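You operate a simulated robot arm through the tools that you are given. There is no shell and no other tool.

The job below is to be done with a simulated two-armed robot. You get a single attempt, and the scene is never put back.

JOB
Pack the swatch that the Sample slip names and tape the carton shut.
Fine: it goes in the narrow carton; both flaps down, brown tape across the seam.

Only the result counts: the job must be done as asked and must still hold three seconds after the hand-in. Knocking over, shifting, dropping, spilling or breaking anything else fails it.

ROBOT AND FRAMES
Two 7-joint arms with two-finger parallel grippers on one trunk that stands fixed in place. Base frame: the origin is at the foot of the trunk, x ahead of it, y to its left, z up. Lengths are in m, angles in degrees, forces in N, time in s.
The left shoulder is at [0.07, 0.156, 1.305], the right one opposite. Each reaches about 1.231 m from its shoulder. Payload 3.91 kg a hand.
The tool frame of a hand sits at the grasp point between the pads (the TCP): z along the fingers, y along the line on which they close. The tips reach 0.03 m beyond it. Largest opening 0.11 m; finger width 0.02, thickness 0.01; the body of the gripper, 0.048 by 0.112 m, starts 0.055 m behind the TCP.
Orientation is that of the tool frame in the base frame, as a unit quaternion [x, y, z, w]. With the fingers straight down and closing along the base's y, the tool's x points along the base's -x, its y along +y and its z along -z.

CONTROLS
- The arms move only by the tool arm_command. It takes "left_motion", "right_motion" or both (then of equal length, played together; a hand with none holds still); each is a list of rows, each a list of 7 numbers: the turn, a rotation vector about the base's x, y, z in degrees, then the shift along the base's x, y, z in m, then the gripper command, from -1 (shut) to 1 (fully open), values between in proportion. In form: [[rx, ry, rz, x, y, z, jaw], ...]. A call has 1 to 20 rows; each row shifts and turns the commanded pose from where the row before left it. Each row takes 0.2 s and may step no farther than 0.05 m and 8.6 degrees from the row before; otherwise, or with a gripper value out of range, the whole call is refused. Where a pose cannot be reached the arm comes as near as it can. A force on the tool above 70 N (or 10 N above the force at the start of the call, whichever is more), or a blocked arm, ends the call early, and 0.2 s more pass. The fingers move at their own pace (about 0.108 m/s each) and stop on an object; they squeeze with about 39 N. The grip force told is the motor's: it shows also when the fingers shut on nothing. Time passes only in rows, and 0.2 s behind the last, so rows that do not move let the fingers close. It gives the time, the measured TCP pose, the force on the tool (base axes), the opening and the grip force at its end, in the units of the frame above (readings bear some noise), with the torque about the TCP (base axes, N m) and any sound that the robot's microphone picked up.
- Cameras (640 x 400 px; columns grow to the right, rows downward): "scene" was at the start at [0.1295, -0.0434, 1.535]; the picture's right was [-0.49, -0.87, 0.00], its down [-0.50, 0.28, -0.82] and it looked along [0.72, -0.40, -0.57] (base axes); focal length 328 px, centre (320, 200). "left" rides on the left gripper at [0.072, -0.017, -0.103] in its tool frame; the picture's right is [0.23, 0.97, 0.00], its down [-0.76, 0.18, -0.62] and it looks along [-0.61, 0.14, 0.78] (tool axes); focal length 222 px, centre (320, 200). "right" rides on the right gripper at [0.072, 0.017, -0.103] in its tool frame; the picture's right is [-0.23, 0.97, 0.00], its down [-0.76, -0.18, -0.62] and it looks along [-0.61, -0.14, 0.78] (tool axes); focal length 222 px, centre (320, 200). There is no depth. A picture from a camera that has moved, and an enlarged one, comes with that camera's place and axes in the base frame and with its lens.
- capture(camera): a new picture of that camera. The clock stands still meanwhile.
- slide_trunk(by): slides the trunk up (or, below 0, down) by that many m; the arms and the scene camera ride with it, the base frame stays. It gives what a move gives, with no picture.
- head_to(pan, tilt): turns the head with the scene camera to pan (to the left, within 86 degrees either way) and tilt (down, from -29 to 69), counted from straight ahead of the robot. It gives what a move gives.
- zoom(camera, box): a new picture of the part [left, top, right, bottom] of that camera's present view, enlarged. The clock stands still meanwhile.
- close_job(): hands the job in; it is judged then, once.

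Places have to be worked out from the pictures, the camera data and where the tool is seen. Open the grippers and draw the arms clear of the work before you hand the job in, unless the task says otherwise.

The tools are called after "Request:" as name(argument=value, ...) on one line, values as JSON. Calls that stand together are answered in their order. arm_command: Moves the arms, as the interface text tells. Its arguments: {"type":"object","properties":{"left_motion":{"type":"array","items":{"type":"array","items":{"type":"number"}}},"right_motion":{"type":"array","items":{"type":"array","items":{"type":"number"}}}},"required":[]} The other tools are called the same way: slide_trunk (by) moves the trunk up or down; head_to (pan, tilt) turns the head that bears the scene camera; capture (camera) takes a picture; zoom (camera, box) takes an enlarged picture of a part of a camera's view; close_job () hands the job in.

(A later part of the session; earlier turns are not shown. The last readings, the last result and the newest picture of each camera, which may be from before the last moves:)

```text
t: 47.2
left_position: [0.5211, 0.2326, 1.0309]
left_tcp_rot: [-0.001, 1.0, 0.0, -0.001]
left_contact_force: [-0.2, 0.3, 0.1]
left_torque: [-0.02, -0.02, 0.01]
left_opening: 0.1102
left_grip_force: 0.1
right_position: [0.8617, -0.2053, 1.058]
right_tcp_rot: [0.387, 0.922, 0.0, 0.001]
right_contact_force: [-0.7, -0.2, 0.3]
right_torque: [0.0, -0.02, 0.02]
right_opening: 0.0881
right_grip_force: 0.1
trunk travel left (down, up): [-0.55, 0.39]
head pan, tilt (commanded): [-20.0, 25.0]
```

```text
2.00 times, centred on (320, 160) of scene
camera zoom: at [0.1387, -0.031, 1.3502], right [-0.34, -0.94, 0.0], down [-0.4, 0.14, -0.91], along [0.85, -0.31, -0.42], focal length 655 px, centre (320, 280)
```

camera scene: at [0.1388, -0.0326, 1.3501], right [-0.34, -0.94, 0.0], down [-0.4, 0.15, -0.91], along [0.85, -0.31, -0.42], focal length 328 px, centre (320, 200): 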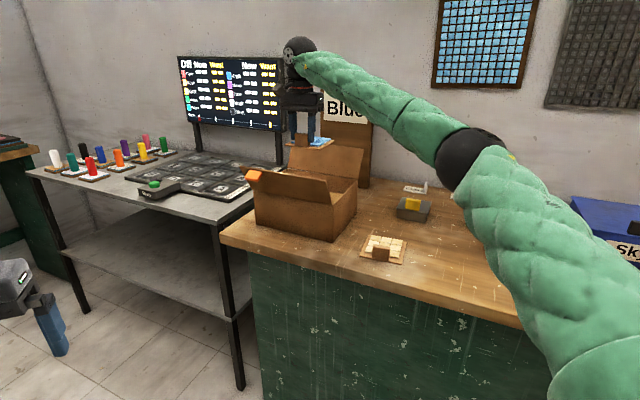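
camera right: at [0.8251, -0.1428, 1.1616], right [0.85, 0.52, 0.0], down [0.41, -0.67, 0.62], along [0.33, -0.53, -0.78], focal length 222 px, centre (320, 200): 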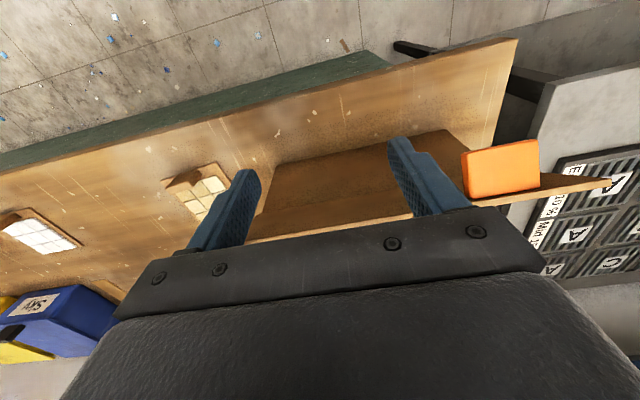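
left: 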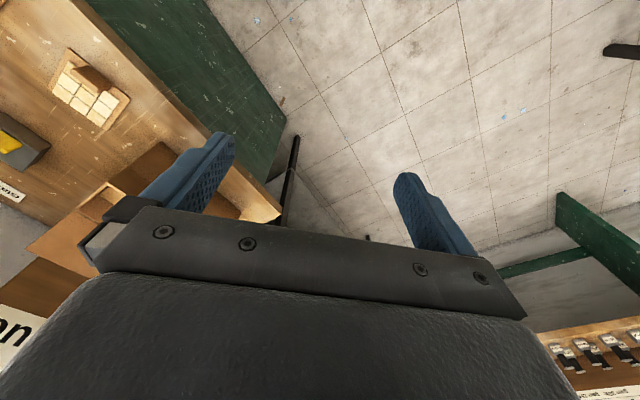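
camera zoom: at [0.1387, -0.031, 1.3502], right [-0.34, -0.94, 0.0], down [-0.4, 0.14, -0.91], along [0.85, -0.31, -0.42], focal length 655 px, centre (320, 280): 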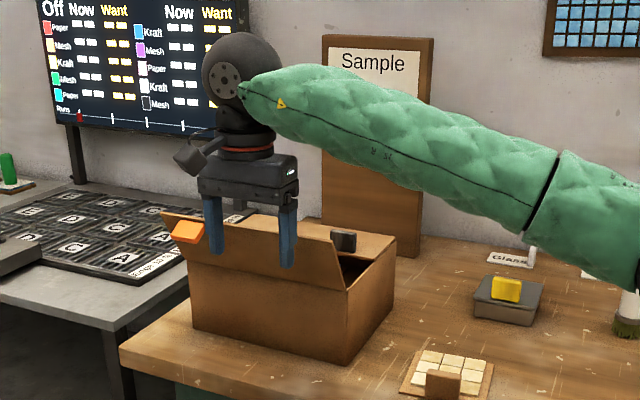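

The fingers are in front of the flap with the orange tab just to their left. I push toward the wall along the flap's arc.

Request:
arm_command(right_motion=[[0, 0, 0, 0.0108, -0.0104, 0, 0.6], [0, 0, 0, 0.0108, -0.0104, 0, 0.6], [0, 0, 0, 0.0097, -0.0094, 0.0045, 0.6], [0, 0, 0, 0.0097, -0.0094, 0.0045, 0.6], [0, 0, 0, 0.0123, -0.0118, 0, 0.6], [0, 0, 0, 0.0123, -0.0118, 0, 0.6]])

Request:
capture(camera="right")

Request:
zoom(camera="scene", box=[200, 60, 440, 260])

```text
t: 48.6
left_position: [0.52, 0.2321, 1.0302]
left_tcp_rot: [0.0, 1.0, 0.001, 0.0]
left_contact_force: [0.2, 0.2, 0.1]
left_torque: [0.0, -0.01, -0.01]
left_opening: 0.11
left_grip_force: 0.1
right_position: [0.9297, -0.2686, 1.0671]
right_tcp_rot: [0.387, 0.922, 0.0, 0.001]
right_contact_force: [1.2, -0.3, -0.3]
right_torque: [-0.03, 0.01, -0.03]
right_opening: 0.0878
right_grip_force: 0.1
trunk travel left (down, up): [-0.55, 0.39]
head pan, tilt (commanded): [-20.0, 25.0]
```

```text
taken
camera right: at [0.8918, -0.2059, 1.1704], right [0.85, 0.52, 0.0], down [0.41, -0.67, 0.62], along [0.32, -0.53, -0.78], focal length 222 px, centre (320, 200)
```

right: 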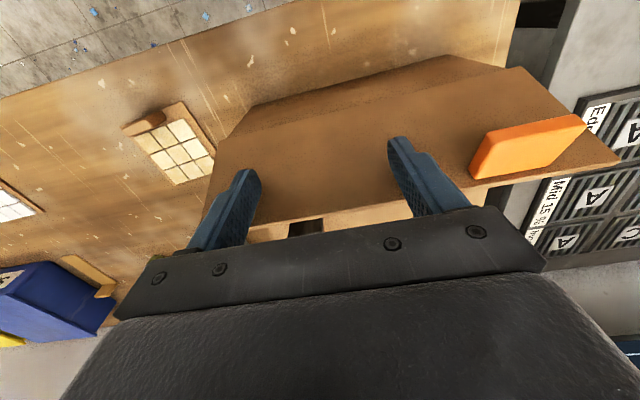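

```text
2.00 times, centred on (320, 160) of scene
camera zoom: at [0.1394, -0.0315, 1.3498], right [-0.34, -0.94, 0.0], down [-0.4, 0.14, -0.91], along [0.85, -0.31, -0.42], focal length 655 px, centre (320, 280)
```

zoom: 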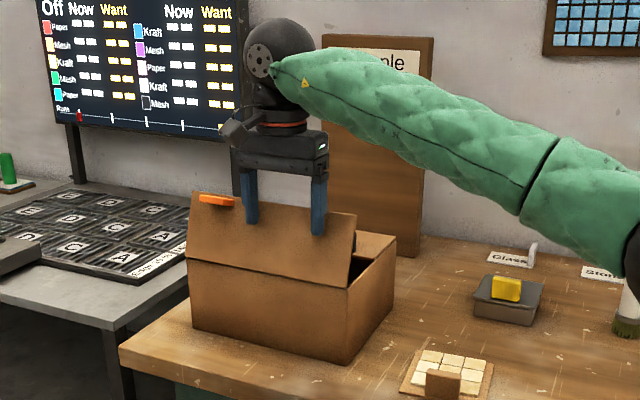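

The front flap passed upright; I continue inward and down.

Request:
arm_command(right_motion=[[0, 0, 0, 0.0114, -0.0109, -0.0058, 0.6], [0, 0, 0, 0.0114, -0.0109, -0.0058, 0.6], [0, 0, 0, 0.0092, -0.0089, -0.011, 0.6], [0, 0, 0, 0.0092, -0.0089, -0.011, 0.6]])

Request:
capture(camera="right")

Request:
zoom(camera="scene", box=[200, 60, 440, 260])

```text
t: 49.6
left_position: [0.5198, 0.2324, 1.031]
left_tcp_rot: [-0.001, 1.0, 0.0, 0.0]
left_contact_force: [-0.1, 0.3, 0.1]
left_torque: [-0.01, -0.01, 0.0]
left_opening: 0.1101
left_grip_force: 0.0
right_position: [0.969, -0.308, 1.0335]
right_tcp_rot: [0.387, 0.922, 0.0, 0.001]
right_contact_force: [0.3, 0.0, 0.6]
right_torque: [0.03, 0.02, -0.04]
right_opening: 0.088
right_grip_force: 0.1
trunk travel left (down, up): [-0.55, 0.39]
head pan, tilt (commanded): [-20.0, 25.0]
```

```text
taken
camera right: at [0.9324, -0.2457, 1.1369], right [0.85, 0.52, 0.0], down [0.41, -0.67, 0.62], along [0.33, -0.53, -0.78], focal length 222 px, centre (320, 200)
```

right: 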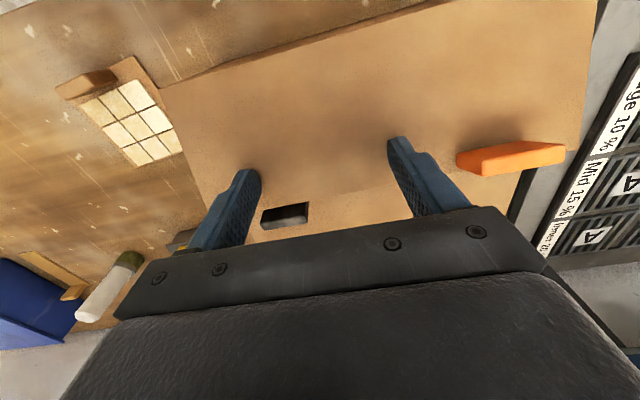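

```text
2.00 times, centred on (320, 160) of scene
camera zoom: at [0.1394, -0.0316, 1.35], right [-0.34, -0.94, 0.0], down [-0.4, 0.14, -0.91], along [0.85, -0.31, -0.42], focal length 655 px, centre (320, 280)
```

zoom: 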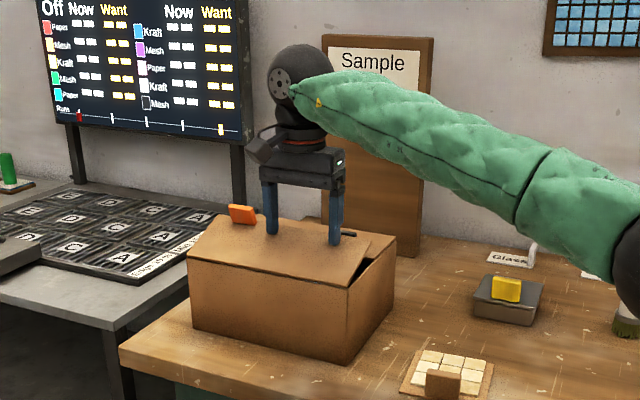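

The flap is about 65° over. I press it down to flat, watching the force.

Request:
arm_command(right_motion=[[0, 0, 0, 0, 0, -0.012, 0.6], [0, 0, 0, 0, 0, -0.012, 0.6], [0, 0, 0, 0, 0, -0.004, 0.6]])

Request:
capture(camera="right")

Request:
zoom(camera="scene", box=[200, 60, 440, 260])

```text
t: 50.4
left_position: [0.5211, 0.2317, 1.0314]
left_tcp_rot: [0.0, 1.0, 0.0, 0.0]
left_contact_force: [0.1, 0.5, 0.5]
left_torque: [0.02, 0.02, -0.01]
left_opening: 0.1101
left_grip_force: 0.1
right_position: [0.9686, -0.3077, 1.0051]
right_tcp_rot: [0.386, 0.922, -0.001, 0.001]
right_contact_force: [-0.4, 0.4, 0.1]
right_torque: [0.0, 0.03, 0.0]
right_opening: 0.088
right_grip_force: 0.1
trunk travel left (down, up): [-0.55, 0.39]
head pan, tilt (commanded): [-20.0, 25.0]
```

```text
taken
camera right: at [0.932, -0.2454, 1.109], right [0.85, 0.52, 0.0], down [0.41, -0.67, 0.62], along [0.33, -0.53, -0.78], focal length 222 px, centre (320, 200)
```

right: 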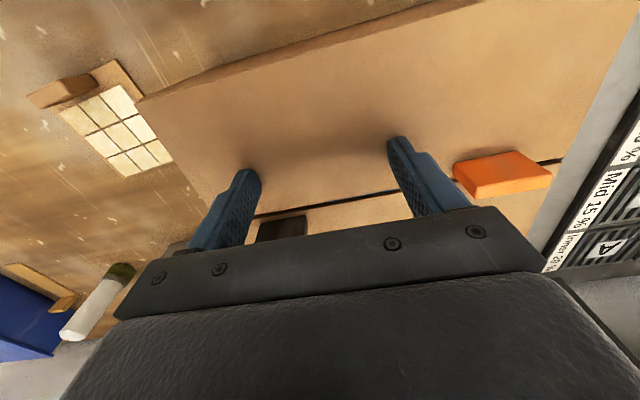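

```text
2.00 times, centred on (320, 160) of scene
camera zoom: at [0.1391, -0.0314, 1.3501], right [-0.34, -0.94, 0.0], down [-0.4, 0.14, -0.91], along [0.85, -0.31, -0.42], focal length 655 px, centre (320, 280)
```

zoom: 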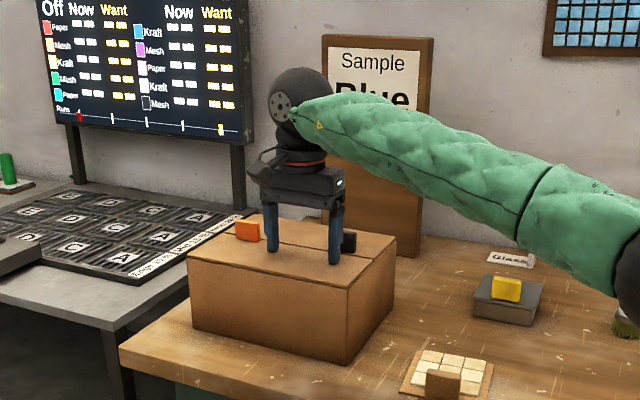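

Both flaps look flat with the seam between them. I press lightly to confirm full closure, then lift away.

Request:
arm_command(right_motion=[[0, 0, 0, 0, 0, -0.004, 0.6], [0, 0, 0, 0, 0, 0, 0.6]])

Request:
arm_command(right_motion=[[0, 0, 0, 0, 0, 0.034, 0.6], [0, 0, 0, 0, 0, 0.04, 0.6], [0, 0, 0, 0, 0, 0.04, 0.6], [0, 0, 0, 0, 0, 0.04, 0.6], [0, 0, 0, 0, 0, 0.04, 0.6], [0, 0, 0, 0, 0, 0, 0.6]])

Request:
capture(camera="right")

Request:
zoom(camera="right", box=[160, 0, 480, 210])

Request:
zoom(camera="scene", box=[200, 100, 440, 260])

```text
t: 51.0
left_position: [0.5188, 0.2313, 1.0301]
left_tcp_rot: [0.0, 1.0, 0.0, 0.001]
left_contact_force: [0.5, -0.5, 0.3]
left_torque: [-0.02, -0.02, -0.02]
left_opening: 0.11
left_grip_force: 0.1
right_position: [0.9691, -0.3075, 1.0052]
right_tcp_rot: [0.388, 0.922, 0.0, 0.003]
right_contact_force: [10.2, -6.3, 27.3]
right_torque: [-0.9, 0.77, 0.56]
right_opening: 0.0865
right_grip_force: 0.0
trunk travel left (down, up): [-0.55, 0.39]
head pan, tilt (commanded): [-20.0, 25.0]
```

```text
t: 52.4
left_position: [0.5202, 0.2307, 1.0289]
left_tcp_rot: [0.0, 1.0, 0.0, 0.001]
left_contact_force: [0.8, -0.7, -0.8]
left_torque: [0.01, 0.01, -0.02]
left_opening: 0.1103
left_grip_force: 0.2
right_position: [0.9698, -0.3081, 1.195]
right_tcp_rot: [0.387, 0.922, 0.0, 0.0]
right_contact_force: [-0.7, -0.2, -0.9]
right_torque: [0.04, 0.03, 0.0]
right_opening: 0.0884
right_grip_force: 0.0
trunk travel left (down, up): [-0.55, 0.39]
head pan, tilt (commanded): [-20.0, 25.0]
```

```text
taken
camera right: at [0.9322, -0.2452, 1.2979], right [0.85, 0.52, 0.0], down [0.41, -0.67, 0.62], along [0.32, -0.53, -0.78], focal length 222 px, centre (320, 200)
```

right: 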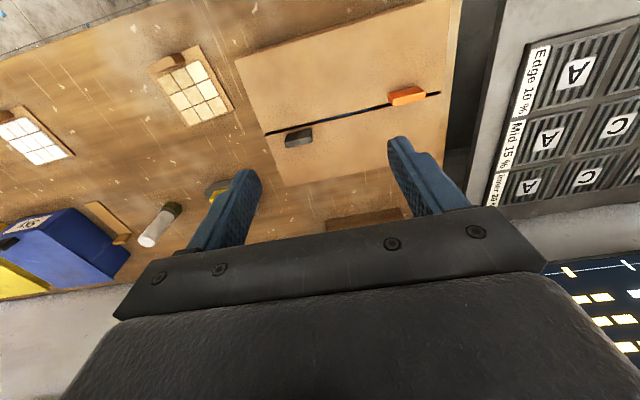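

```text
1.90 times, centred on (320, 105) of right
camera zoom: at [0.9322, -0.2452, 1.2979], right [0.85, 0.52, 0.0], down [0.41, -0.67, 0.62], along [0.32, -0.53, -0.78], focal length 423 px, centre (320, 381)
```

zoom: 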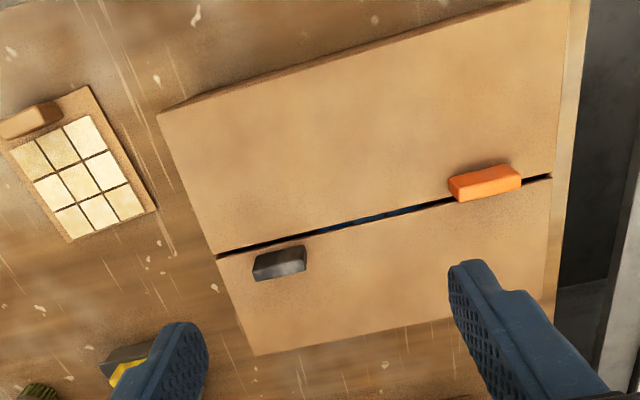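

```text
2.50 times, centred on (320, 180) of scene
camera zoom: at [0.1398, -0.0319, 1.3499], right [-0.34, -0.94, 0.0], down [-0.4, 0.14, -0.91], along [0.85, -0.31, -0.42], focal length 819 px, centre (320, 250)
```

zoom: 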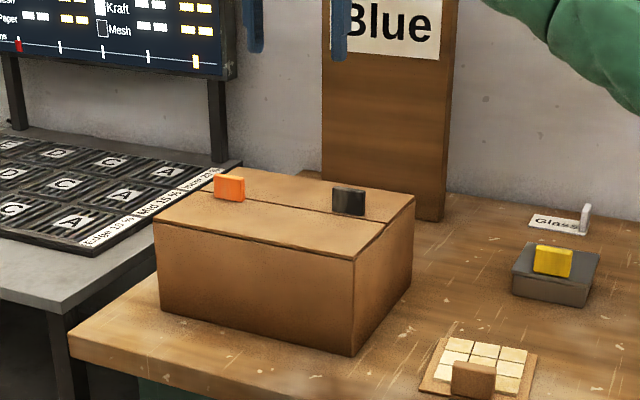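

Both flaps are shut with a seam centred near (1.020, -0.312), z ≈ 0.975; the free zone between the two tabs is about e1 0.42–0.54. Before fetching the tape I test, at height, whether the hand can reach upright over the tab's place at (1.06, -0.351).

Request:
arm_command(right_motion=[[0, 0, 0, 0.03, -0.0145, -0.03, 0.6], [0, 0, 0, 0.03, -0.0145, -0.03, 0.6], [0, 0, 0, 0.03, -0.014, -0.03, 0.6], [0, 0, 0, 0, 0, 0, 0.6]])

Request:
head_to(pan=-42, tilt=30)

Request:
capture(camera="scene")

Request:
zoom(camera="right", box=[0, 120, 240, 320])

```text
t: 53.4
left_position: [0.5199, 0.2315, 1.0308]
left_tcp_rot: [0.0, 1.0, 0.0, 0.0]
left_contact_force: [-0.9, 0.3, 0.7]
left_torque: [0.02, 0.0, -0.01]
left_opening: 0.11
left_grip_force: 0.0
right_position: [1.0595, -0.3498, 1.1066]
right_tcp_rot: [0.388, 0.922, 0.0, 0.001]
right_contact_force: [0.4, -0.3, 0.1]
right_torque: [0.02, 0.01, -0.01]
right_opening: 0.088
right_grip_force: 0.1
trunk travel left (down, up): [-0.55, 0.39]
head pan, tilt (commanded): [-20.0, 25.0]
```

```text
t: 54.3
left_position: [0.5205, 0.2312, 1.0307]
left_tcp_rot: [-0.001, 1.0, 0.0, 0.0]
left_contact_force: [-0.3, -0.4, 0.1]
left_torque: [-0.01, -0.04, -0.01]
left_opening: 0.1103
left_grip_force: 0.0
right_position: [1.058, -0.3492, 1.1045]
right_tcp_rot: [0.387, 0.922, 0.0, 0.0]
right_contact_force: [0.3, 0.1, -0.5]
right_torque: [-0.01, -0.03, 0.0]
right_opening: 0.0878
right_grip_force: 0.0
trunk travel left (down, up): [-0.55, 0.39]
head pan, tilt (commanded): [-42.0, 30.0]
```

```text
taken
camera scene: at [0.1199, -0.0604, 1.3421], right [-0.67, -0.74, 0.0], down [-0.37, 0.33, -0.87], along [0.64, -0.58, -0.5], focal length 328 px, centre (320, 200)
```

scene: 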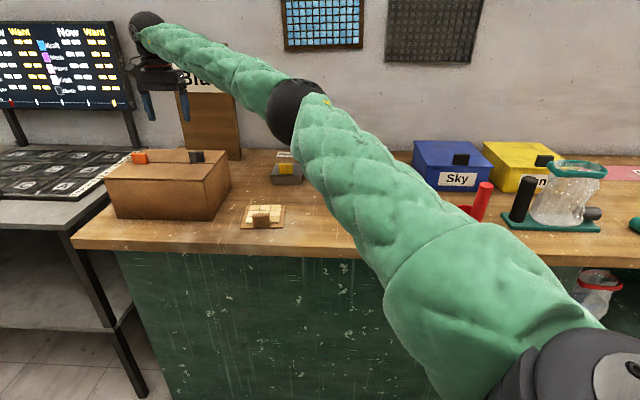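

```text
2.00 times, centred on (120, 220) of right
camera zoom: at [1.0218, -0.2872, 1.2087], right [0.85, 0.52, 0.0], down [0.41, -0.67, 0.62], along [0.33, -0.53, -0.78], focal length 444 px, centre (720, 160)
```

zoom: 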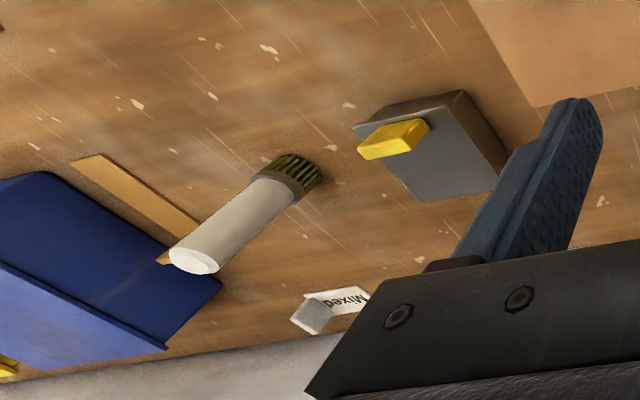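

The upright reach works there. For the tape's thin tab next to the Sky box I want the closing direction along the strip, so I turn the hand toward yaw −135° while carrying it at height toward the tape.

Request:
arm_command(right_motion=[[0, 0, 0, 0, 0, 0.045, 0.6], [0, 0, 0, 0, 0, 0.045, 0.6], [0, 0, -8.1, -0.024, -0.04, 0, 0.6], [0, 0, -8.1, -0.024, -0.04, 0, 0.6], [0, 0, -8.1, -0.024, -0.04, 0, 0.6], [0, 0, -8.1, -0.024, -0.04, 0, 0.6], [0, 0, -8.1, -0.024, -0.04, 0, 0.6], [0, 0, -8.1, -0.024, -0.04, 0, 0.6], [0, 0, 0, 0, 0, 0, 0.6]])

Request:
capture(camera="scene")

```text
t: 56.3
left_position: [0.522, 0.2333, 1.0297]
left_tcp_rot: [-0.001, 1.0, 0.0, -0.001]
left_contact_force: [-0.4, 0.6, -0.6]
left_torque: [-0.05, -0.01, 0.01]
left_opening: 0.1098
left_grip_force: 0.1
right_position: [0.9159, -0.5872, 1.1963]
right_tcp_rot: [0.733, 0.681, -0.001, 0.0]
right_contact_force: [0.0, 0.3, 0.8]
right_torque: [-0.05, 0.01, 0.02]
right_opening: 0.088
right_grip_force: 0.1
trunk travel left (down, up): [-0.55, 0.39]
head pan, tilt (commanded): [-42.0, 30.0]
```

```text
taken
camera scene: at [0.1204, -0.0592, 1.3421], right [-0.67, -0.74, 0.0], down [-0.37, 0.33, -0.87], along [0.64, -0.58, -0.5], focal length 328 px, centre (320, 200)
```

scene: 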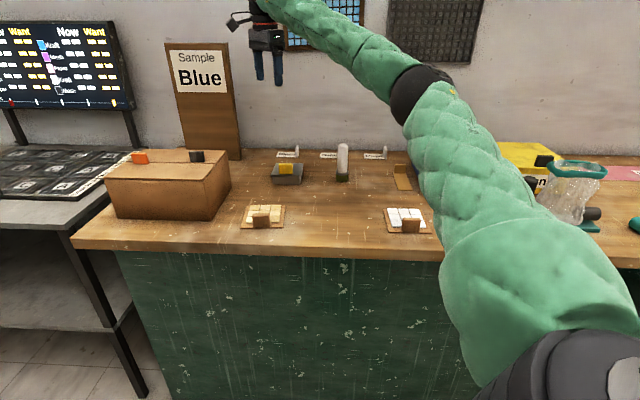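

Yaw is −94° now with no trouble. I continue toward the spot above the tape.

Request:
arm_command(right_motion=[[0, 0, -8.2, -0.024, -0.04, 0, 0.6], [0, 0, -8.2, -0.024, -0.04, 0, 0.6], [0, 0, -8.2, -0.024, -0.04, 0, 0.6], [0, 0, -8.2, -0.024, -0.04, 0, 0.6], [0, 0, -8.2, -0.024, -0.04, 0, 0.6], [0, 0, 0, 0, 0, 0, 0.6]])

Request:
capture(camera="scene")

Request:
capture(camera="right")

```text
t: 57.7
left_position: [0.5206, 0.2315, 1.0295]
left_tcp_rot: [0.001, 1.0, -0.001, 0.001]
left_contact_force: [-0.3, 1.0, 0.2]
left_torque: [-0.04, 0.02, 0.03]
left_opening: 0.1099
left_grip_force: 0.0
right_position: [0.7959, -0.7907, 1.1968]
right_tcp_rot: [0.925, 0.38, -0.002, 0.0]
right_contact_force: [-0.1, 0.5, 0.0]
right_torque: [-0.04, 0.02, -0.01]
right_opening: 0.0879
right_grip_force: 0.1
trunk travel left (down, up): [-0.55, 0.39]
head pan, tilt (commanded): [-42.0, 30.0]
```

```text
taken
camera scene: at [0.1203, -0.0601, 1.342], right [-0.67, -0.74, 0.0], down [-0.37, 0.33, -0.87], along [0.64, -0.58, -0.5], focal length 328 px, centre (320, 200)
```

scene: 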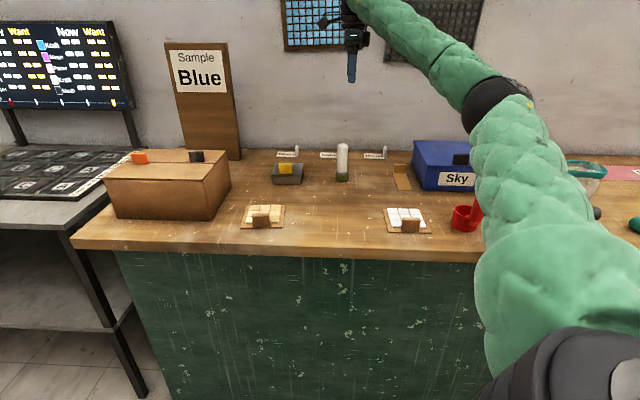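

```text
taken
camera right: at [0.8612, -0.7528, 1.2996], right [0.52, -0.85, 0.0], down [-0.66, -0.41, 0.63], along [-0.53, -0.33, -0.78], focal length 222 px, centre (320, 200)
```

right: 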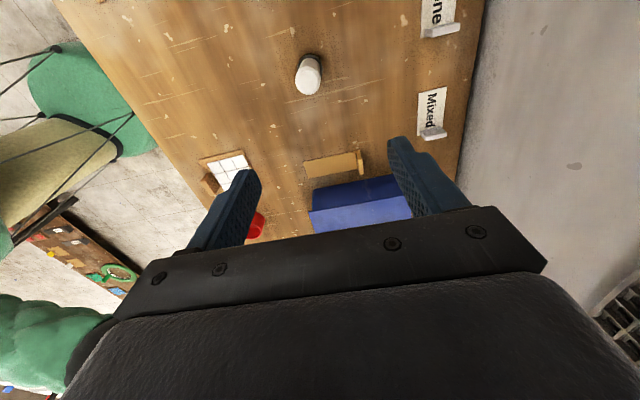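

Yaw −135° reached; the tape strip with its tab and the Sky box beside it are in the wrist view. I zoom to measure the tab.

Request:
zoom(camera="right", box=[270, 120, 430, 240])

Request:
zoom(camera="scene", box=[340, 110, 500, 230])

```text
3.33 times, centred on (350, 180) of right
camera zoom: at [0.8612, -0.7528, 1.2996], right [0.52, -0.85, 0.0], down [-0.66, -0.41, 0.63], along [-0.53, -0.33, -0.78], focal length 740 px, centre (220, 267)
```

zoom: 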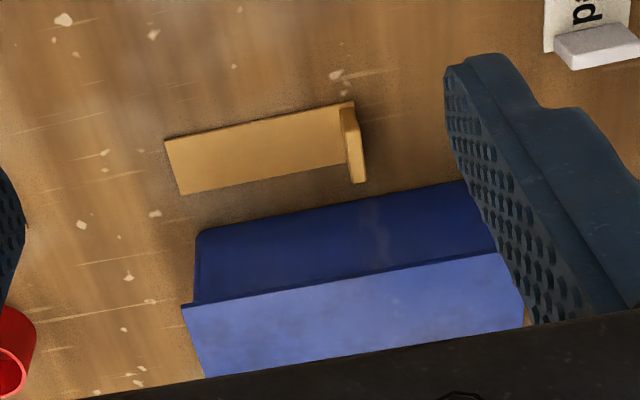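

```text
3.33 times, centred on (420, 170) of scene
camera zoom: at [0.1203, -0.0601, 1.342], right [-0.67, -0.74, 0.0], down [-0.37, 0.33, -0.87], along [0.64, -0.58, -0.5], focal length 1092 px, centre (-13, 300)
```

zoom: 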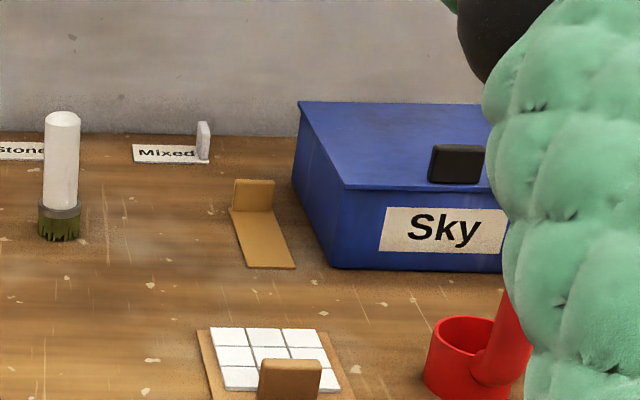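

The tab is at about (0.6995, -0.953), top z ≈ 0.881, strip 0.128 × 0.045 m; the Sky box side is 57 mm away, enough for this orientation. I move above it, then lower to z ≈ 1.02.

Request:
arm_command(right_motion=[[0, 0, 0, -0.0241, -0.0407, 0, 0.6], [0, 0, 0, -0.0241, -0.0407, 0, 0.6], [0, 0, 0, -0.0241, -0.0407, 0, 0.6], [0, 0, 0, -0.0241, -0.0407, 0, 0.6], [0, 0, 0, 0, 0, -0.045, 0.6], [0, 0, 0, 0, 0, -0.045, 0.6], [0, 0, 0, 0, 0, -0.045, 0.6], [0, 0, 0, 0, 0, -0.045, 0.6], [0, 0, 0, 0, 0, 0, 0.6]])

Request:
capture(camera="right")

Request:
capture(camera="scene")

```text
t: 59.7
left_position: [0.5196, 0.2321, 1.0306]
left_tcp_rot: [0.0, 1.0, 0.0, 0.0]
left_contact_force: [-0.3, 0.8, 0.1]
left_torque: [-0.06, 0.04, -0.06]
left_opening: 0.1101
left_grip_force: 0.0
right_position: [0.6989, -0.9539, 1.0172]
right_tcp_rot: [0.924, 0.382, 0.0, 0.002]
right_contact_force: [-0.1, 0.6, 1.1]
right_torque: [0.01, 0.0, 0.0]
right_opening: 0.0879
right_grip_force: 0.1
trunk travel left (down, up): [-0.55, 0.39]
head pan, tilt (commanded): [-42.0, 30.0]
```

```text
taken
camera right: at [0.7629, -0.916, 1.1204], right [0.53, -0.85, 0.0], down [-0.66, -0.41, 0.62], along [-0.53, -0.33, -0.78], focal length 222 px, centre (320, 200)
```

right: 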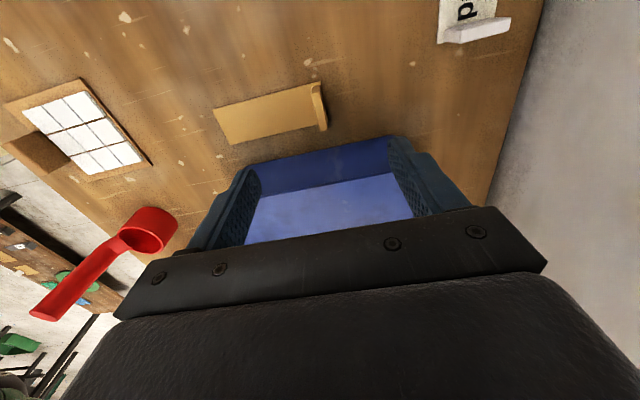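

```text
taken
camera scene: at [0.1194, -0.0599, 1.3422], right [-0.67, -0.74, 0.0], down [-0.37, 0.33, -0.87], along [0.64, -0.58, -0.5], focal length 328 px, centre (320, 200)
```

scene: 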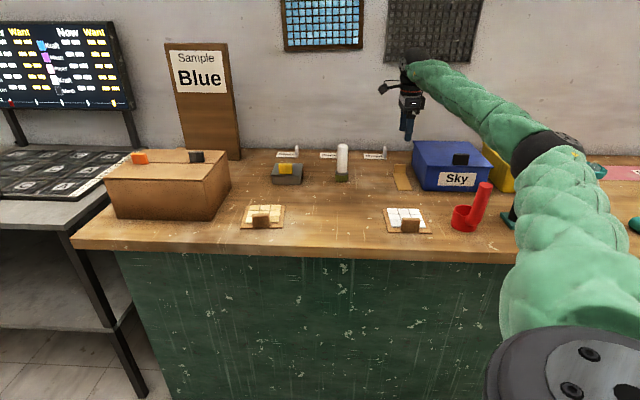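

Arm posture looks clear. I zoom to place the tab relative to the TCP.

Request:
zoom(camera="right", box=[200, 60, 360, 180])

Request:
zoom(camera="scene", box=[360, 90, 480, 200])

```text
3.33 times, centred on (280, 120) of right
camera zoom: at [0.7629, -0.916, 1.1204], right [0.53, -0.85, 0.0], down [-0.66, -0.41, 0.62], along [-0.53, -0.33, -0.78], focal length 740 px, centre (453, 467)
```

zoom: 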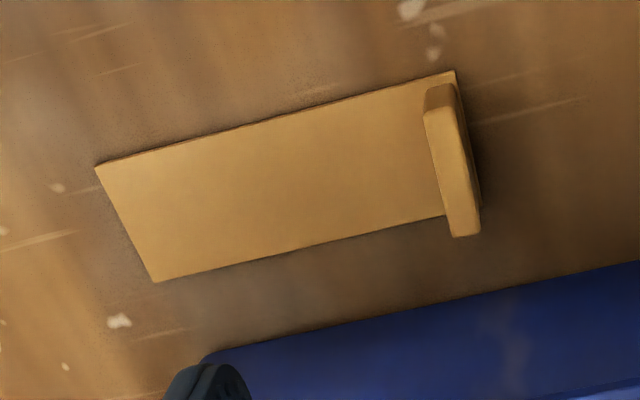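

```text
3.64 times, centred on (420, 145) of scene
camera zoom: at [0.1194, -0.0599, 1.3422], right [-0.67, -0.74, 0.0], down [-0.37, 0.33, -0.87], along [0.64, -0.58, -0.5], focal length 1192 px, centre (-44, 400)
```

zoom: 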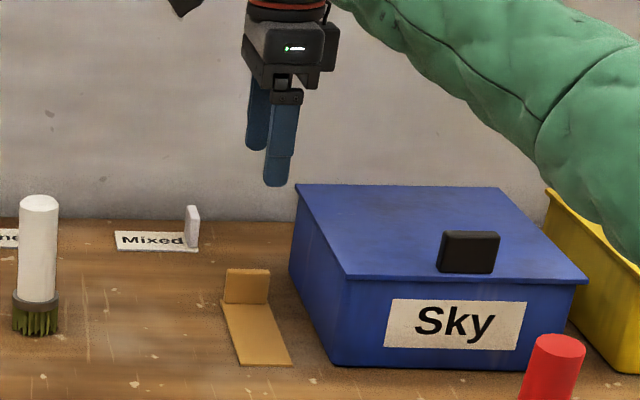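

Tab centre comes out at (0.7025, -0.9535), a few mm from the TCP. I shift slightly and descend to z ≈ 0.90.

Request:
arm_command(right_motion=[[0, 0, 0, 0.003, 0.0005, -0.04, 0.6], [0, 0, 0, 0, 0, -0.04, 0.6], [0, 0, 0, 0, 0, -0.035, 0.6], [0, 0, 0, 0, 0, 0, 0.6]])

Request:
capture(camera="right")

Request:
zoom(camera="scene", box=[360, 90, 480, 200])

```text
t: 60.7
left_position: [0.5197, 0.2324, 1.0317]
left_tcp_rot: [0.0, 1.0, 0.0, 0.0]
left_contact_force: [-0.5, 0.6, -0.7]
left_torque: [-0.02, 0.03, -0.06]
left_opening: 0.1102
left_grip_force: 0.1
right_position: [0.7026, -0.952, 0.9005]
right_tcp_rot: [0.924, 0.382, 0.0, 0.001]
right_contact_force: [-0.7, -0.3, 0.2]
right_torque: [-0.01, 0.03, -0.02]
right_opening: 0.0879
right_grip_force: 0.0
trunk travel left (down, up): [-0.55, 0.39]
head pan, tilt (commanded): [-42.0, 30.0]
```

```text
taken
camera right: at [0.7672, -0.9144, 1.0041], right [0.53, -0.85, 0.0], down [-0.66, -0.41, 0.62], along [-0.53, -0.33, -0.78], focal length 222 px, centre (320, 200)
```

right: 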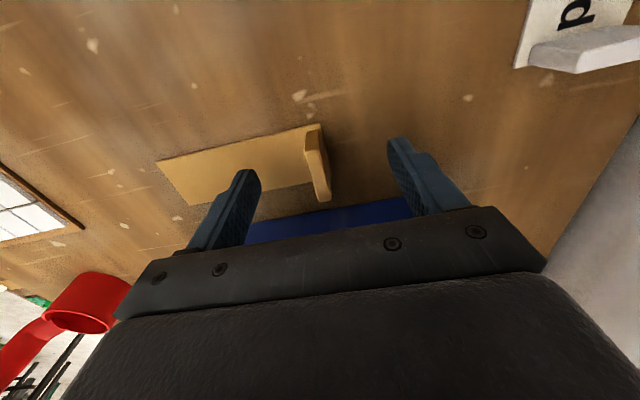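

```text
3.64 times, centred on (420, 145) of scene
camera zoom: at [0.1193, -0.0602, 1.3422], right [-0.67, -0.74, 0.0], down [-0.37, 0.33, -0.87], along [0.64, -0.58, -0.5], focal length 1192 px, centre (-44, 400)
```

zoom: 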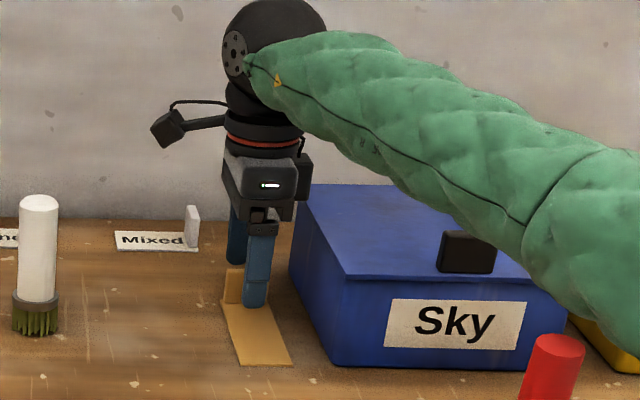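

The tab is centred between the fingers. I go down the last 12 mm and close.

Request:
arm_command(right_motion=[[0, 0, 0, 0, -0.001, -0.008, 0.6], [0, 0, 0, 0, 0, -0.005, 0.6], [0, 0, 0, 0, 0, 0, 0.6]])

Request:
arm_command(right_motion=[[0, 0, 0, 0, 0, 0, 0], [0, 0, 0, 0, 0, 0, -0.5], [0, 0, 0, 0, 0, 0, -1], [0, 0, 0, 0, 0, 0, -1], [0, 0, 0, 0, 0, 0, -1]])

Request:
capture(camera="right")

Request:
zoom(camera="scene", box=[360, 90, 480, 200])

```text
t: 61.5
left_position: [0.5211, 0.2308, 1.0307]
left_tcp_rot: [-0.001, 1.0, -0.001, 0.0]
left_contact_force: [-0.9, -0.3, -0.3]
left_torque: [0.03, 0.02, 0.0]
left_opening: 0.11
left_grip_force: 0.0
right_position: [0.7014, -0.9534, 0.8874]
right_tcp_rot: [0.924, 0.382, -0.001, 0.0]
right_contact_force: [0.1, 0.6, -0.3]
right_torque: [0.0, 0.04, 0.02]
right_opening: 0.088
right_grip_force: 0.2
trunk travel left (down, up): [-0.55, 0.39]
head pan, tilt (commanded): [-42.0, 30.0]
```

```text
t: 62.7
left_position: [0.5215, 0.2321, 1.0309]
left_tcp_rot: [-0.001, 1.0, 0.0, 0.0]
left_contact_force: [-0.1, -0.2, -0.4]
left_torque: [0.0, -0.03, 0.02]
left_opening: 0.1098
left_grip_force: 0.1
right_position: [0.7031, -0.9541, 0.8878]
right_tcp_rot: [0.924, 0.382, -0.001, 0.001]
right_contact_force: [-0.1, 0.4, -1.0]
right_torque: [0.0, 0.03, -0.02]
right_opening: 0.0088
right_grip_force: 39.6
trunk travel left (down, up): [-0.55, 0.39]
head pan, tilt (commanded): [-42.0, 30.0]
```

```text
taken
camera right: at [0.767, -0.9155, 0.9907], right [0.53, -0.85, 0.0], down [-0.66, -0.41, 0.62], along [-0.53, -0.33, -0.78], focal length 222 px, centre (320, 200)
```

right: 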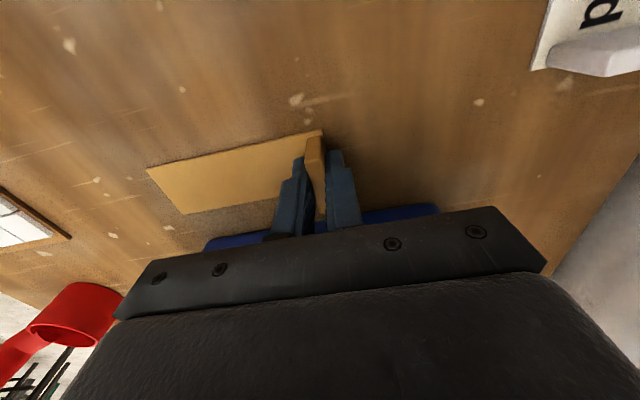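

```text
3.64 times, centred on (420, 145) of scene
camera zoom: at [0.1196, -0.0607, 1.3421], right [-0.67, -0.74, 0.0], down [-0.37, 0.33, -0.87], along [0.64, -0.58, -0.5], focal length 1192 px, centre (-44, 400)
```

zoom: 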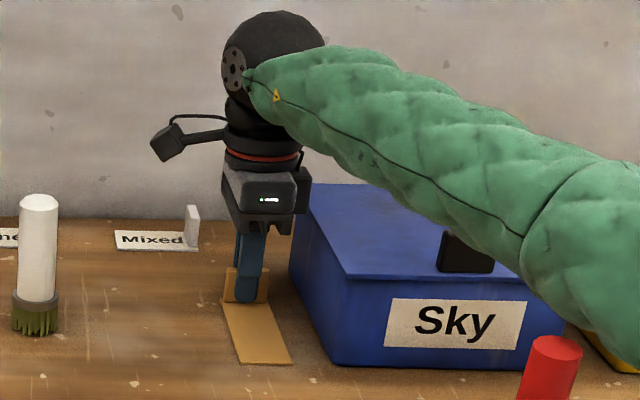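

The tab is gripped (8.8 mm). I lift and check that the strip hangs straight.

Request:
arm_command(right_motion=[[0, 0, 0, 0, 0, 0.02, -1], [0, 0, 0, 0, 0, 0.04, -1], [0, 0, 0, 0, 0, 0.04, -1], [0, 0, 0, 0, 0, 0.04, -1], [0, 0, 0, 0, 0, 0.04, -1], [0, 0, 0, 0, 0, 0.04, -1], [0, 0, 0, 0, 0, 0.04, -1], [0, 0, 0, 0, 0, 0.03, -1], [0, 0, 0, 0, 0, 0, -1]])

Request:
capture(camera="right")

Request:
capture(camera="scene")

```text
t: 64.7
left_position: [0.5205, 0.2313, 1.0315]
left_tcp_rot: [0.0, 1.0, 0.0, 0.0]
left_contact_force: [-0.7, -0.5, 0.4]
left_torque: [0.03, 0.02, 0.02]
left_opening: 0.11
left_grip_force: 0.1
right_position: [0.7016, -0.9548, 1.1779]
right_tcp_rot: [0.924, 0.382, -0.001, 0.0]
right_contact_force: [-0.4, -0.4, -1.0]
right_torque: [0.02, 0.03, -0.02]
right_opening: 0.0088
right_grip_force: 39.1
trunk travel left (down, up): [-0.55, 0.39]
head pan, tilt (commanded): [-42.0, 30.0]
```

```text
taken
camera right: at [0.7669, -0.916, 1.2812], right [0.53, -0.85, 0.0], down [-0.66, -0.41, 0.62], along [-0.53, -0.33, -0.78], focal length 222 px, centre (320, 200)
```

right: 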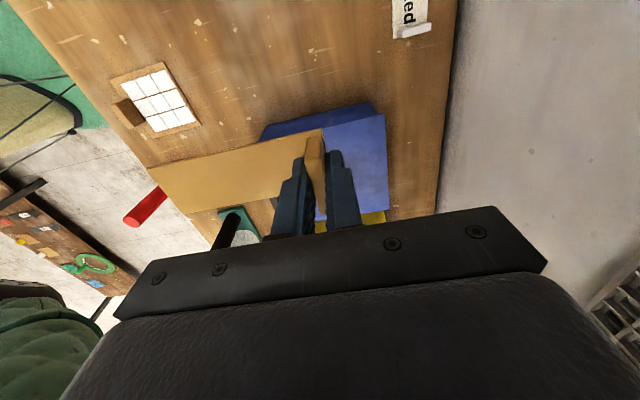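

```text
taken
camera scene: at [0.1199, -0.0615, 1.342], right [-0.67, -0.74, 0.0], down [-0.37, 0.34, -0.87], along [0.64, -0.58, -0.5], focal length 328 px, centre (320, 200)
```

scene: 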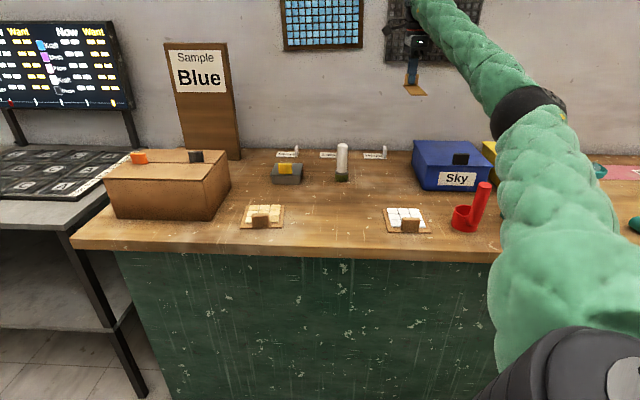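

The strip hangs straight and level. I carry it at height toward the carton; target TCP is (1.062, -0.355) so the strip's middle lies on the seam.

Request:
arm_command(right_motion=[[0, 0, 0, 0.02405, 0.03997, 0, -1], [0, 0, 0, 0.02405, 0.03997, 0, -1], [0, 0, 0, 0.02405, 0.03997, 0, -1], [0, 0, 0, 0.02405, 0.03997, 0, -1], [0, 0, 0, 0.02405, 0.03997, 0, -1], [0, 0, 0, 0.02405, 0.03997, 0, -1], [0, 0, 0, 0.02405, 0.03997, 0, -1], [0, 0, 0, 0.02405, 0.03997, 0, -1], [0, 0, 0, 0.02405, 0.03997, 0, -1], [0, 0, 0, 0.02405, 0.03997, 0, -1], [0, 0, 0, 0, 0, 0, -1]])

Request:
capture(camera="scene")

Request:
capture(camera="right")

```text
t: 67.1
left_position: [0.52, 0.2315, 1.0318]
left_tcp_rot: [0.0, 1.0, 0.0, 0.0]
left_contact_force: [0.0, 0.2, 0.2]
left_torque: [0.0, -0.01, -0.03]
left_opening: 0.1099
left_grip_force: 0.0
right_position: [0.942, -0.5539, 1.1773]
right_tcp_rot: [0.925, 0.381, -0.001, 0.001]
right_contact_force: [0.1, 0.4, -0.5]
right_torque: [0.01, -0.05, 0.01]
right_opening: 0.0085
right_grip_force: 39.0
trunk travel left (down, up): [-0.55, 0.39]
head pan, tilt (commanded): [-42.0, 30.0]
```

```text
taken
camera scene: at [0.1191, -0.0618, 1.3421], right [-0.67, -0.74, 0.0], down [-0.37, 0.34, -0.87], along [0.64, -0.58, -0.5], focal length 328 px, centre (320, 200)
```

scene: 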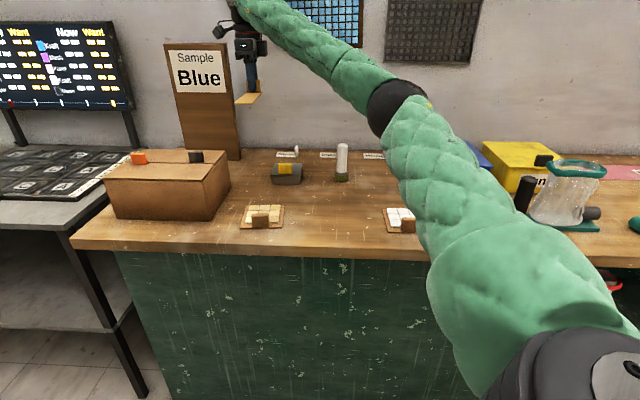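

```text
taken
camera right: at [1.0063, -0.5163, 1.2806], right [0.53, -0.85, 0.0], down [-0.66, -0.41, 0.62], along [-0.53, -0.33, -0.78], focal length 222 px, centre (320, 200)
```

right: 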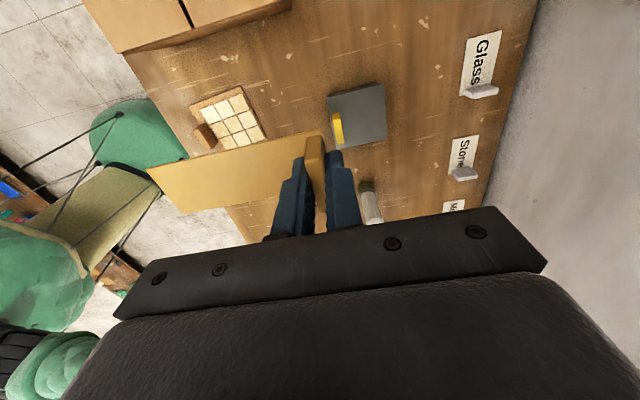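

All clear; I do the remaining stretch to above the carton.

Request:
arm_command(right_motion=[[0, 0, 0, 0.02406, 0.03974, 0, -1], [0, 0, 0, 0.02406, 0.03974, 0, -1], [0, 0, 0, 0.02406, 0.03974, 0, -1], [0, 0, 0, 0.02406, 0.03974, 0, -1], [0, 0, 0, 0.02406, 0.03974, 0, -1], [0, 0, 0, 0, 0, 0, -1]])

Request:
head_to(pan=-20, tilt=25)

Request:
capture(camera="right")

Request:
zoom(camera="scene", box=[200, 60, 440, 240])

```text
t: 68.5
left_position: [0.5201, 0.2301, 1.0318]
left_tcp_rot: [0.0, 1.0, 0.001, 0.0]
left_contact_force: [0.1, -0.6, -0.4]
left_torque: [0.03, -0.01, 0.0]
left_opening: 0.1101
left_grip_force: 0.0
right_position: [1.0626, -0.3585, 1.1772]
right_tcp_rot: [0.924, 0.381, -0.001, 0.0]
right_contact_force: [0.1, -0.6, 0.0]
right_torque: [0.05, -0.03, 0.01]
right_opening: 0.0085
right_grip_force: 38.7
trunk travel left (down, up): [-0.55, 0.39]
head pan, tilt (commanded): [-42.0, 30.0]
```

```text
t: 69.3
left_position: [0.5202, 0.2315, 1.0312]
left_tcp_rot: [-0.002, 1.0, 0.0, 0.001]
left_contact_force: [-0.9, -0.3, 0.3]
left_torque: [-0.01, 0.0, -0.02]
left_opening: 0.11
left_grip_force: 0.0
right_position: [1.0638, -0.3547, 1.1767]
right_tcp_rot: [0.924, 0.382, -0.001, 0.001]
right_contact_force: [-0.3, 0.7, 0.2]
right_torque: [-0.01, 0.0, -0.05]
right_opening: 0.0088
right_grip_force: 38.9
trunk travel left (down, up): [-0.55, 0.39]
head pan, tilt (commanded): [-20.0, 25.0]
```

```text
taken
camera right: at [1.1282, -0.3172, 1.2806], right [0.53, -0.85, 0.0], down [-0.66, -0.41, 0.62], along [-0.53, -0.33, -0.78], focal length 222 px, centre (320, 200)
```

right: 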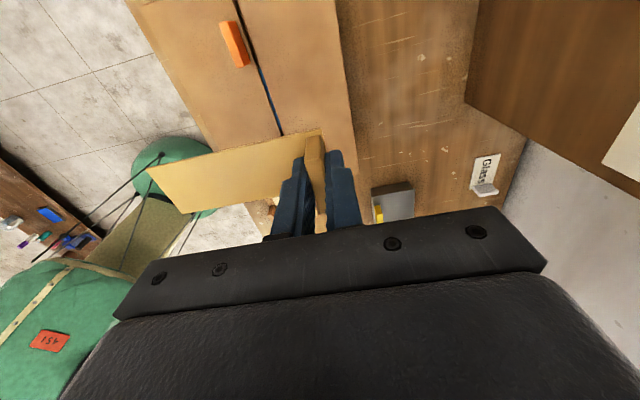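

```text
2.22 times, centred on (320, 150) of scene
camera zoom: at [0.1392, -0.0316, 1.35], right [-0.34, -0.94, 0.0], down [-0.4, 0.14, -0.91], along [0.85, -0.31, -0.42], focal length 728 px, centre (320, 311)
```

zoom: 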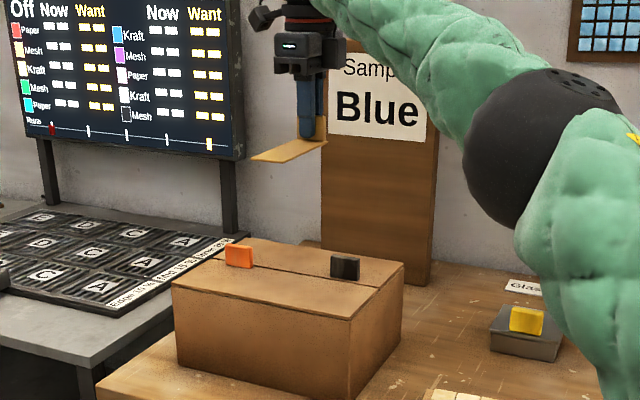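

The strip hovers over the carton. I zoom the wrist view to check the strip's alignment to the seam before lowering.

Request:
zoom(camera="right", box=[120, 0, 380, 220])

```text
1.82 times, centred on (250, 110) of right
camera zoom: at [1.1282, -0.3172, 1.2806], right [0.53, -0.85, 0.0], down [-0.66, -0.41, 0.62], along [-0.53, -0.33, -0.78], focal length 404 px, centre (447, 364)
```

zoom: 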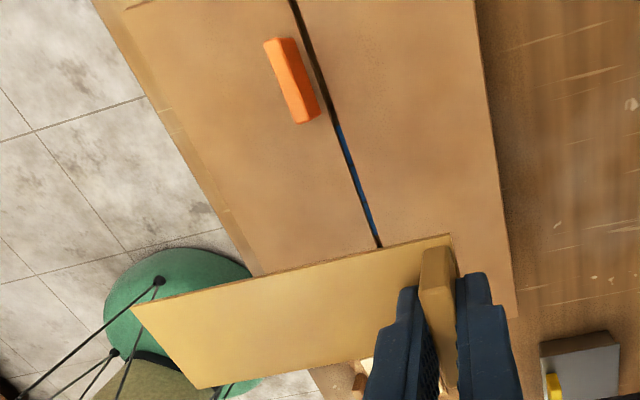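

The strip would span e2 0.892–1.021 with the seam at 0.952: well centred and clear of both tabs. I lower it in stages.

Request:
arm_command(right_motion=[[0, 0, 0, 0, 0, -0.04, -1], [0, 0, 0, 0, 0, -0.04, -1], [0, 0, 0, 0, 0, -0.04, -1], [0, 0, 0, 0, 0, -0.03, -1], [0, 0, 0, 0, 0, 0, -1]])

Request:
capture(camera="right")

Request:
zoom(camera="scene", box=[200, 100, 400, 240])

```text
t: 70.5
left_position: [0.5206, 0.2321, 1.0296]
left_tcp_rot: [0.0, 1.0, 0.0, 0.0]
left_contact_force: [-1.5, 0.0, -0.7]
left_torque: [-0.01, -0.01, 0.02]
left_opening: 0.1099
left_grip_force: 0.1
right_position: [1.0638, -0.3537, 1.0278]
right_tcp_rot: [0.924, 0.382, 0.0, 0.001]
right_contact_force: [0.1, 0.5, -0.3]
right_torque: [0.01, 0.03, 0.02]
right_opening: 0.0088
right_grip_force: 38.9
trunk travel left (down, up): [-0.55, 0.39]
head pan, tilt (commanded): [-20.0, 25.0]
```

```text
taken
camera right: at [1.1271, -0.3165, 1.1313], right [0.53, -0.85, 0.0], down [-0.66, -0.41, 0.62], along [-0.53, -0.33, -0.78], focal length 222 px, centre (320, 200)
```

right: 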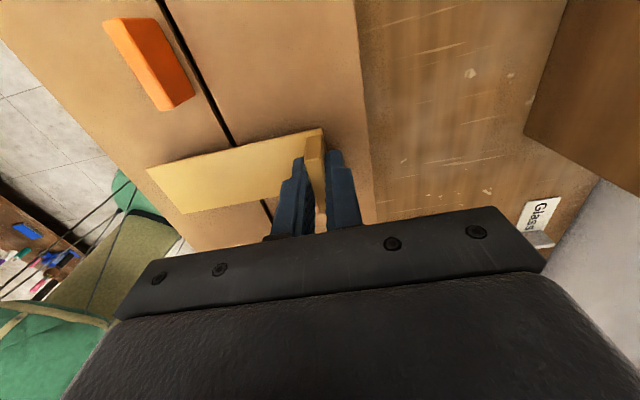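

```text
2.86 times, centred on (300, 170) of scene
camera zoom: at [0.1389, -0.0311, 1.3501], right [-0.34, -0.94, 0.0], down [-0.4, 0.14, -0.91], along [0.85, -0.31, -0.42], focal length 936 px, centre (377, 286)
```

zoom: 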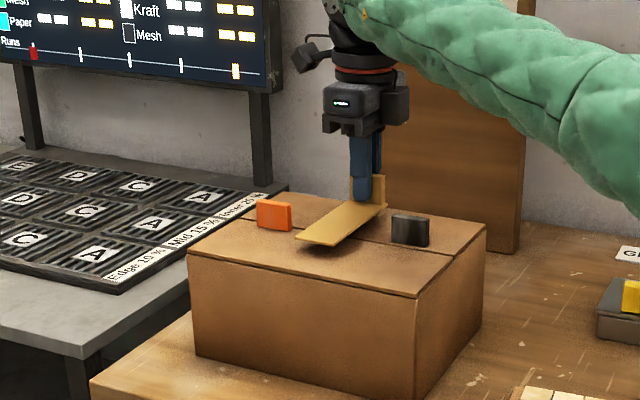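

The strip crosses the seam about 1.5 cm above the flaps. I creep down with force checks.

Request:
arm_command(right_motion=[[0, 0, 0, 0, 0, -0.006, -1], [0, 0, 0, 0, 0, -0.003, -1], [0, 0, 0, 0, 0, 0, -1]])

Request:
arm_command(right_motion=[[0, 0, 0, 0, 0, -0.003, -1], [0, 0, 0, 0, 0, 0, -1]])

Request:
arm_command(right_motion=[[0, 0, 0, 0, 0, -0.002, -1], [0, 0, 0, 0, 0, 0, -1]])

```text
t: 71.3
left_position: [0.5208, 0.232, 1.0297]
left_tcp_rot: [-0.001, 1.0, -0.001, 0.0]
left_contact_force: [-0.2, -0.4, -0.3]
left_torque: [-0.02, -0.02, 0.0]
left_opening: 0.1099
left_grip_force: 0.1
right_position: [1.0636, -0.3553, 1.0191]
right_tcp_rot: [0.924, 0.382, -0.002, 0.001]
right_contact_force: [-0.6, 0.4, -0.3]
right_torque: [-0.03, -0.02, 0.03]
right_opening: 0.0083
right_grip_force: 38.3
trunk travel left (down, up): [-0.55, 0.39]
head pan, tilt (commanded): [-20.0, 25.0]
```

```text
t: 72.0
left_position: [0.5213, 0.2322, 1.0302]
left_tcp_rot: [-0.001, 1.0, 0.0, 0.0]
left_contact_force: [-0.5, 0.3, 0.1]
left_torque: [-0.01, 0.02, 0.03]
left_opening: 0.1099
left_grip_force: 0.1
right_position: [1.0625, -0.3542, 1.0153]
right_tcp_rot: [0.924, 0.382, -0.001, 0.001]
right_contact_force: [-0.2, 0.2, -0.5]
right_torque: [0.03, 0.04, -0.01]
right_opening: 0.0086
right_grip_force: 39.8
trunk travel left (down, up): [-0.55, 0.39]
head pan, tilt (commanded): [-20.0, 25.0]
```

```text
t: 72.5
left_position: [0.5191, 0.2318, 1.0309]
left_tcp_rot: [-0.001, 1.0, 0.0, 0.0]
left_contact_force: [-0.3, 0.0, -0.2]
left_torque: [0.01, -0.01, 0.03]
left_opening: 0.1097
left_grip_force: 0.1
right_position: [1.0631, -0.3546, 1.0138]
right_tcp_rot: [0.924, 0.382, -0.002, 0.001]
right_contact_force: [-0.6, 0.5, 1.4]
right_torque: [0.06, 0.03, 0.03]
right_opening: 0.0088
right_grip_force: 39.1
trunk travel left (down, up): [-0.55, 0.39]
head pan, tilt (commanded): [-20.0, 25.0]
```

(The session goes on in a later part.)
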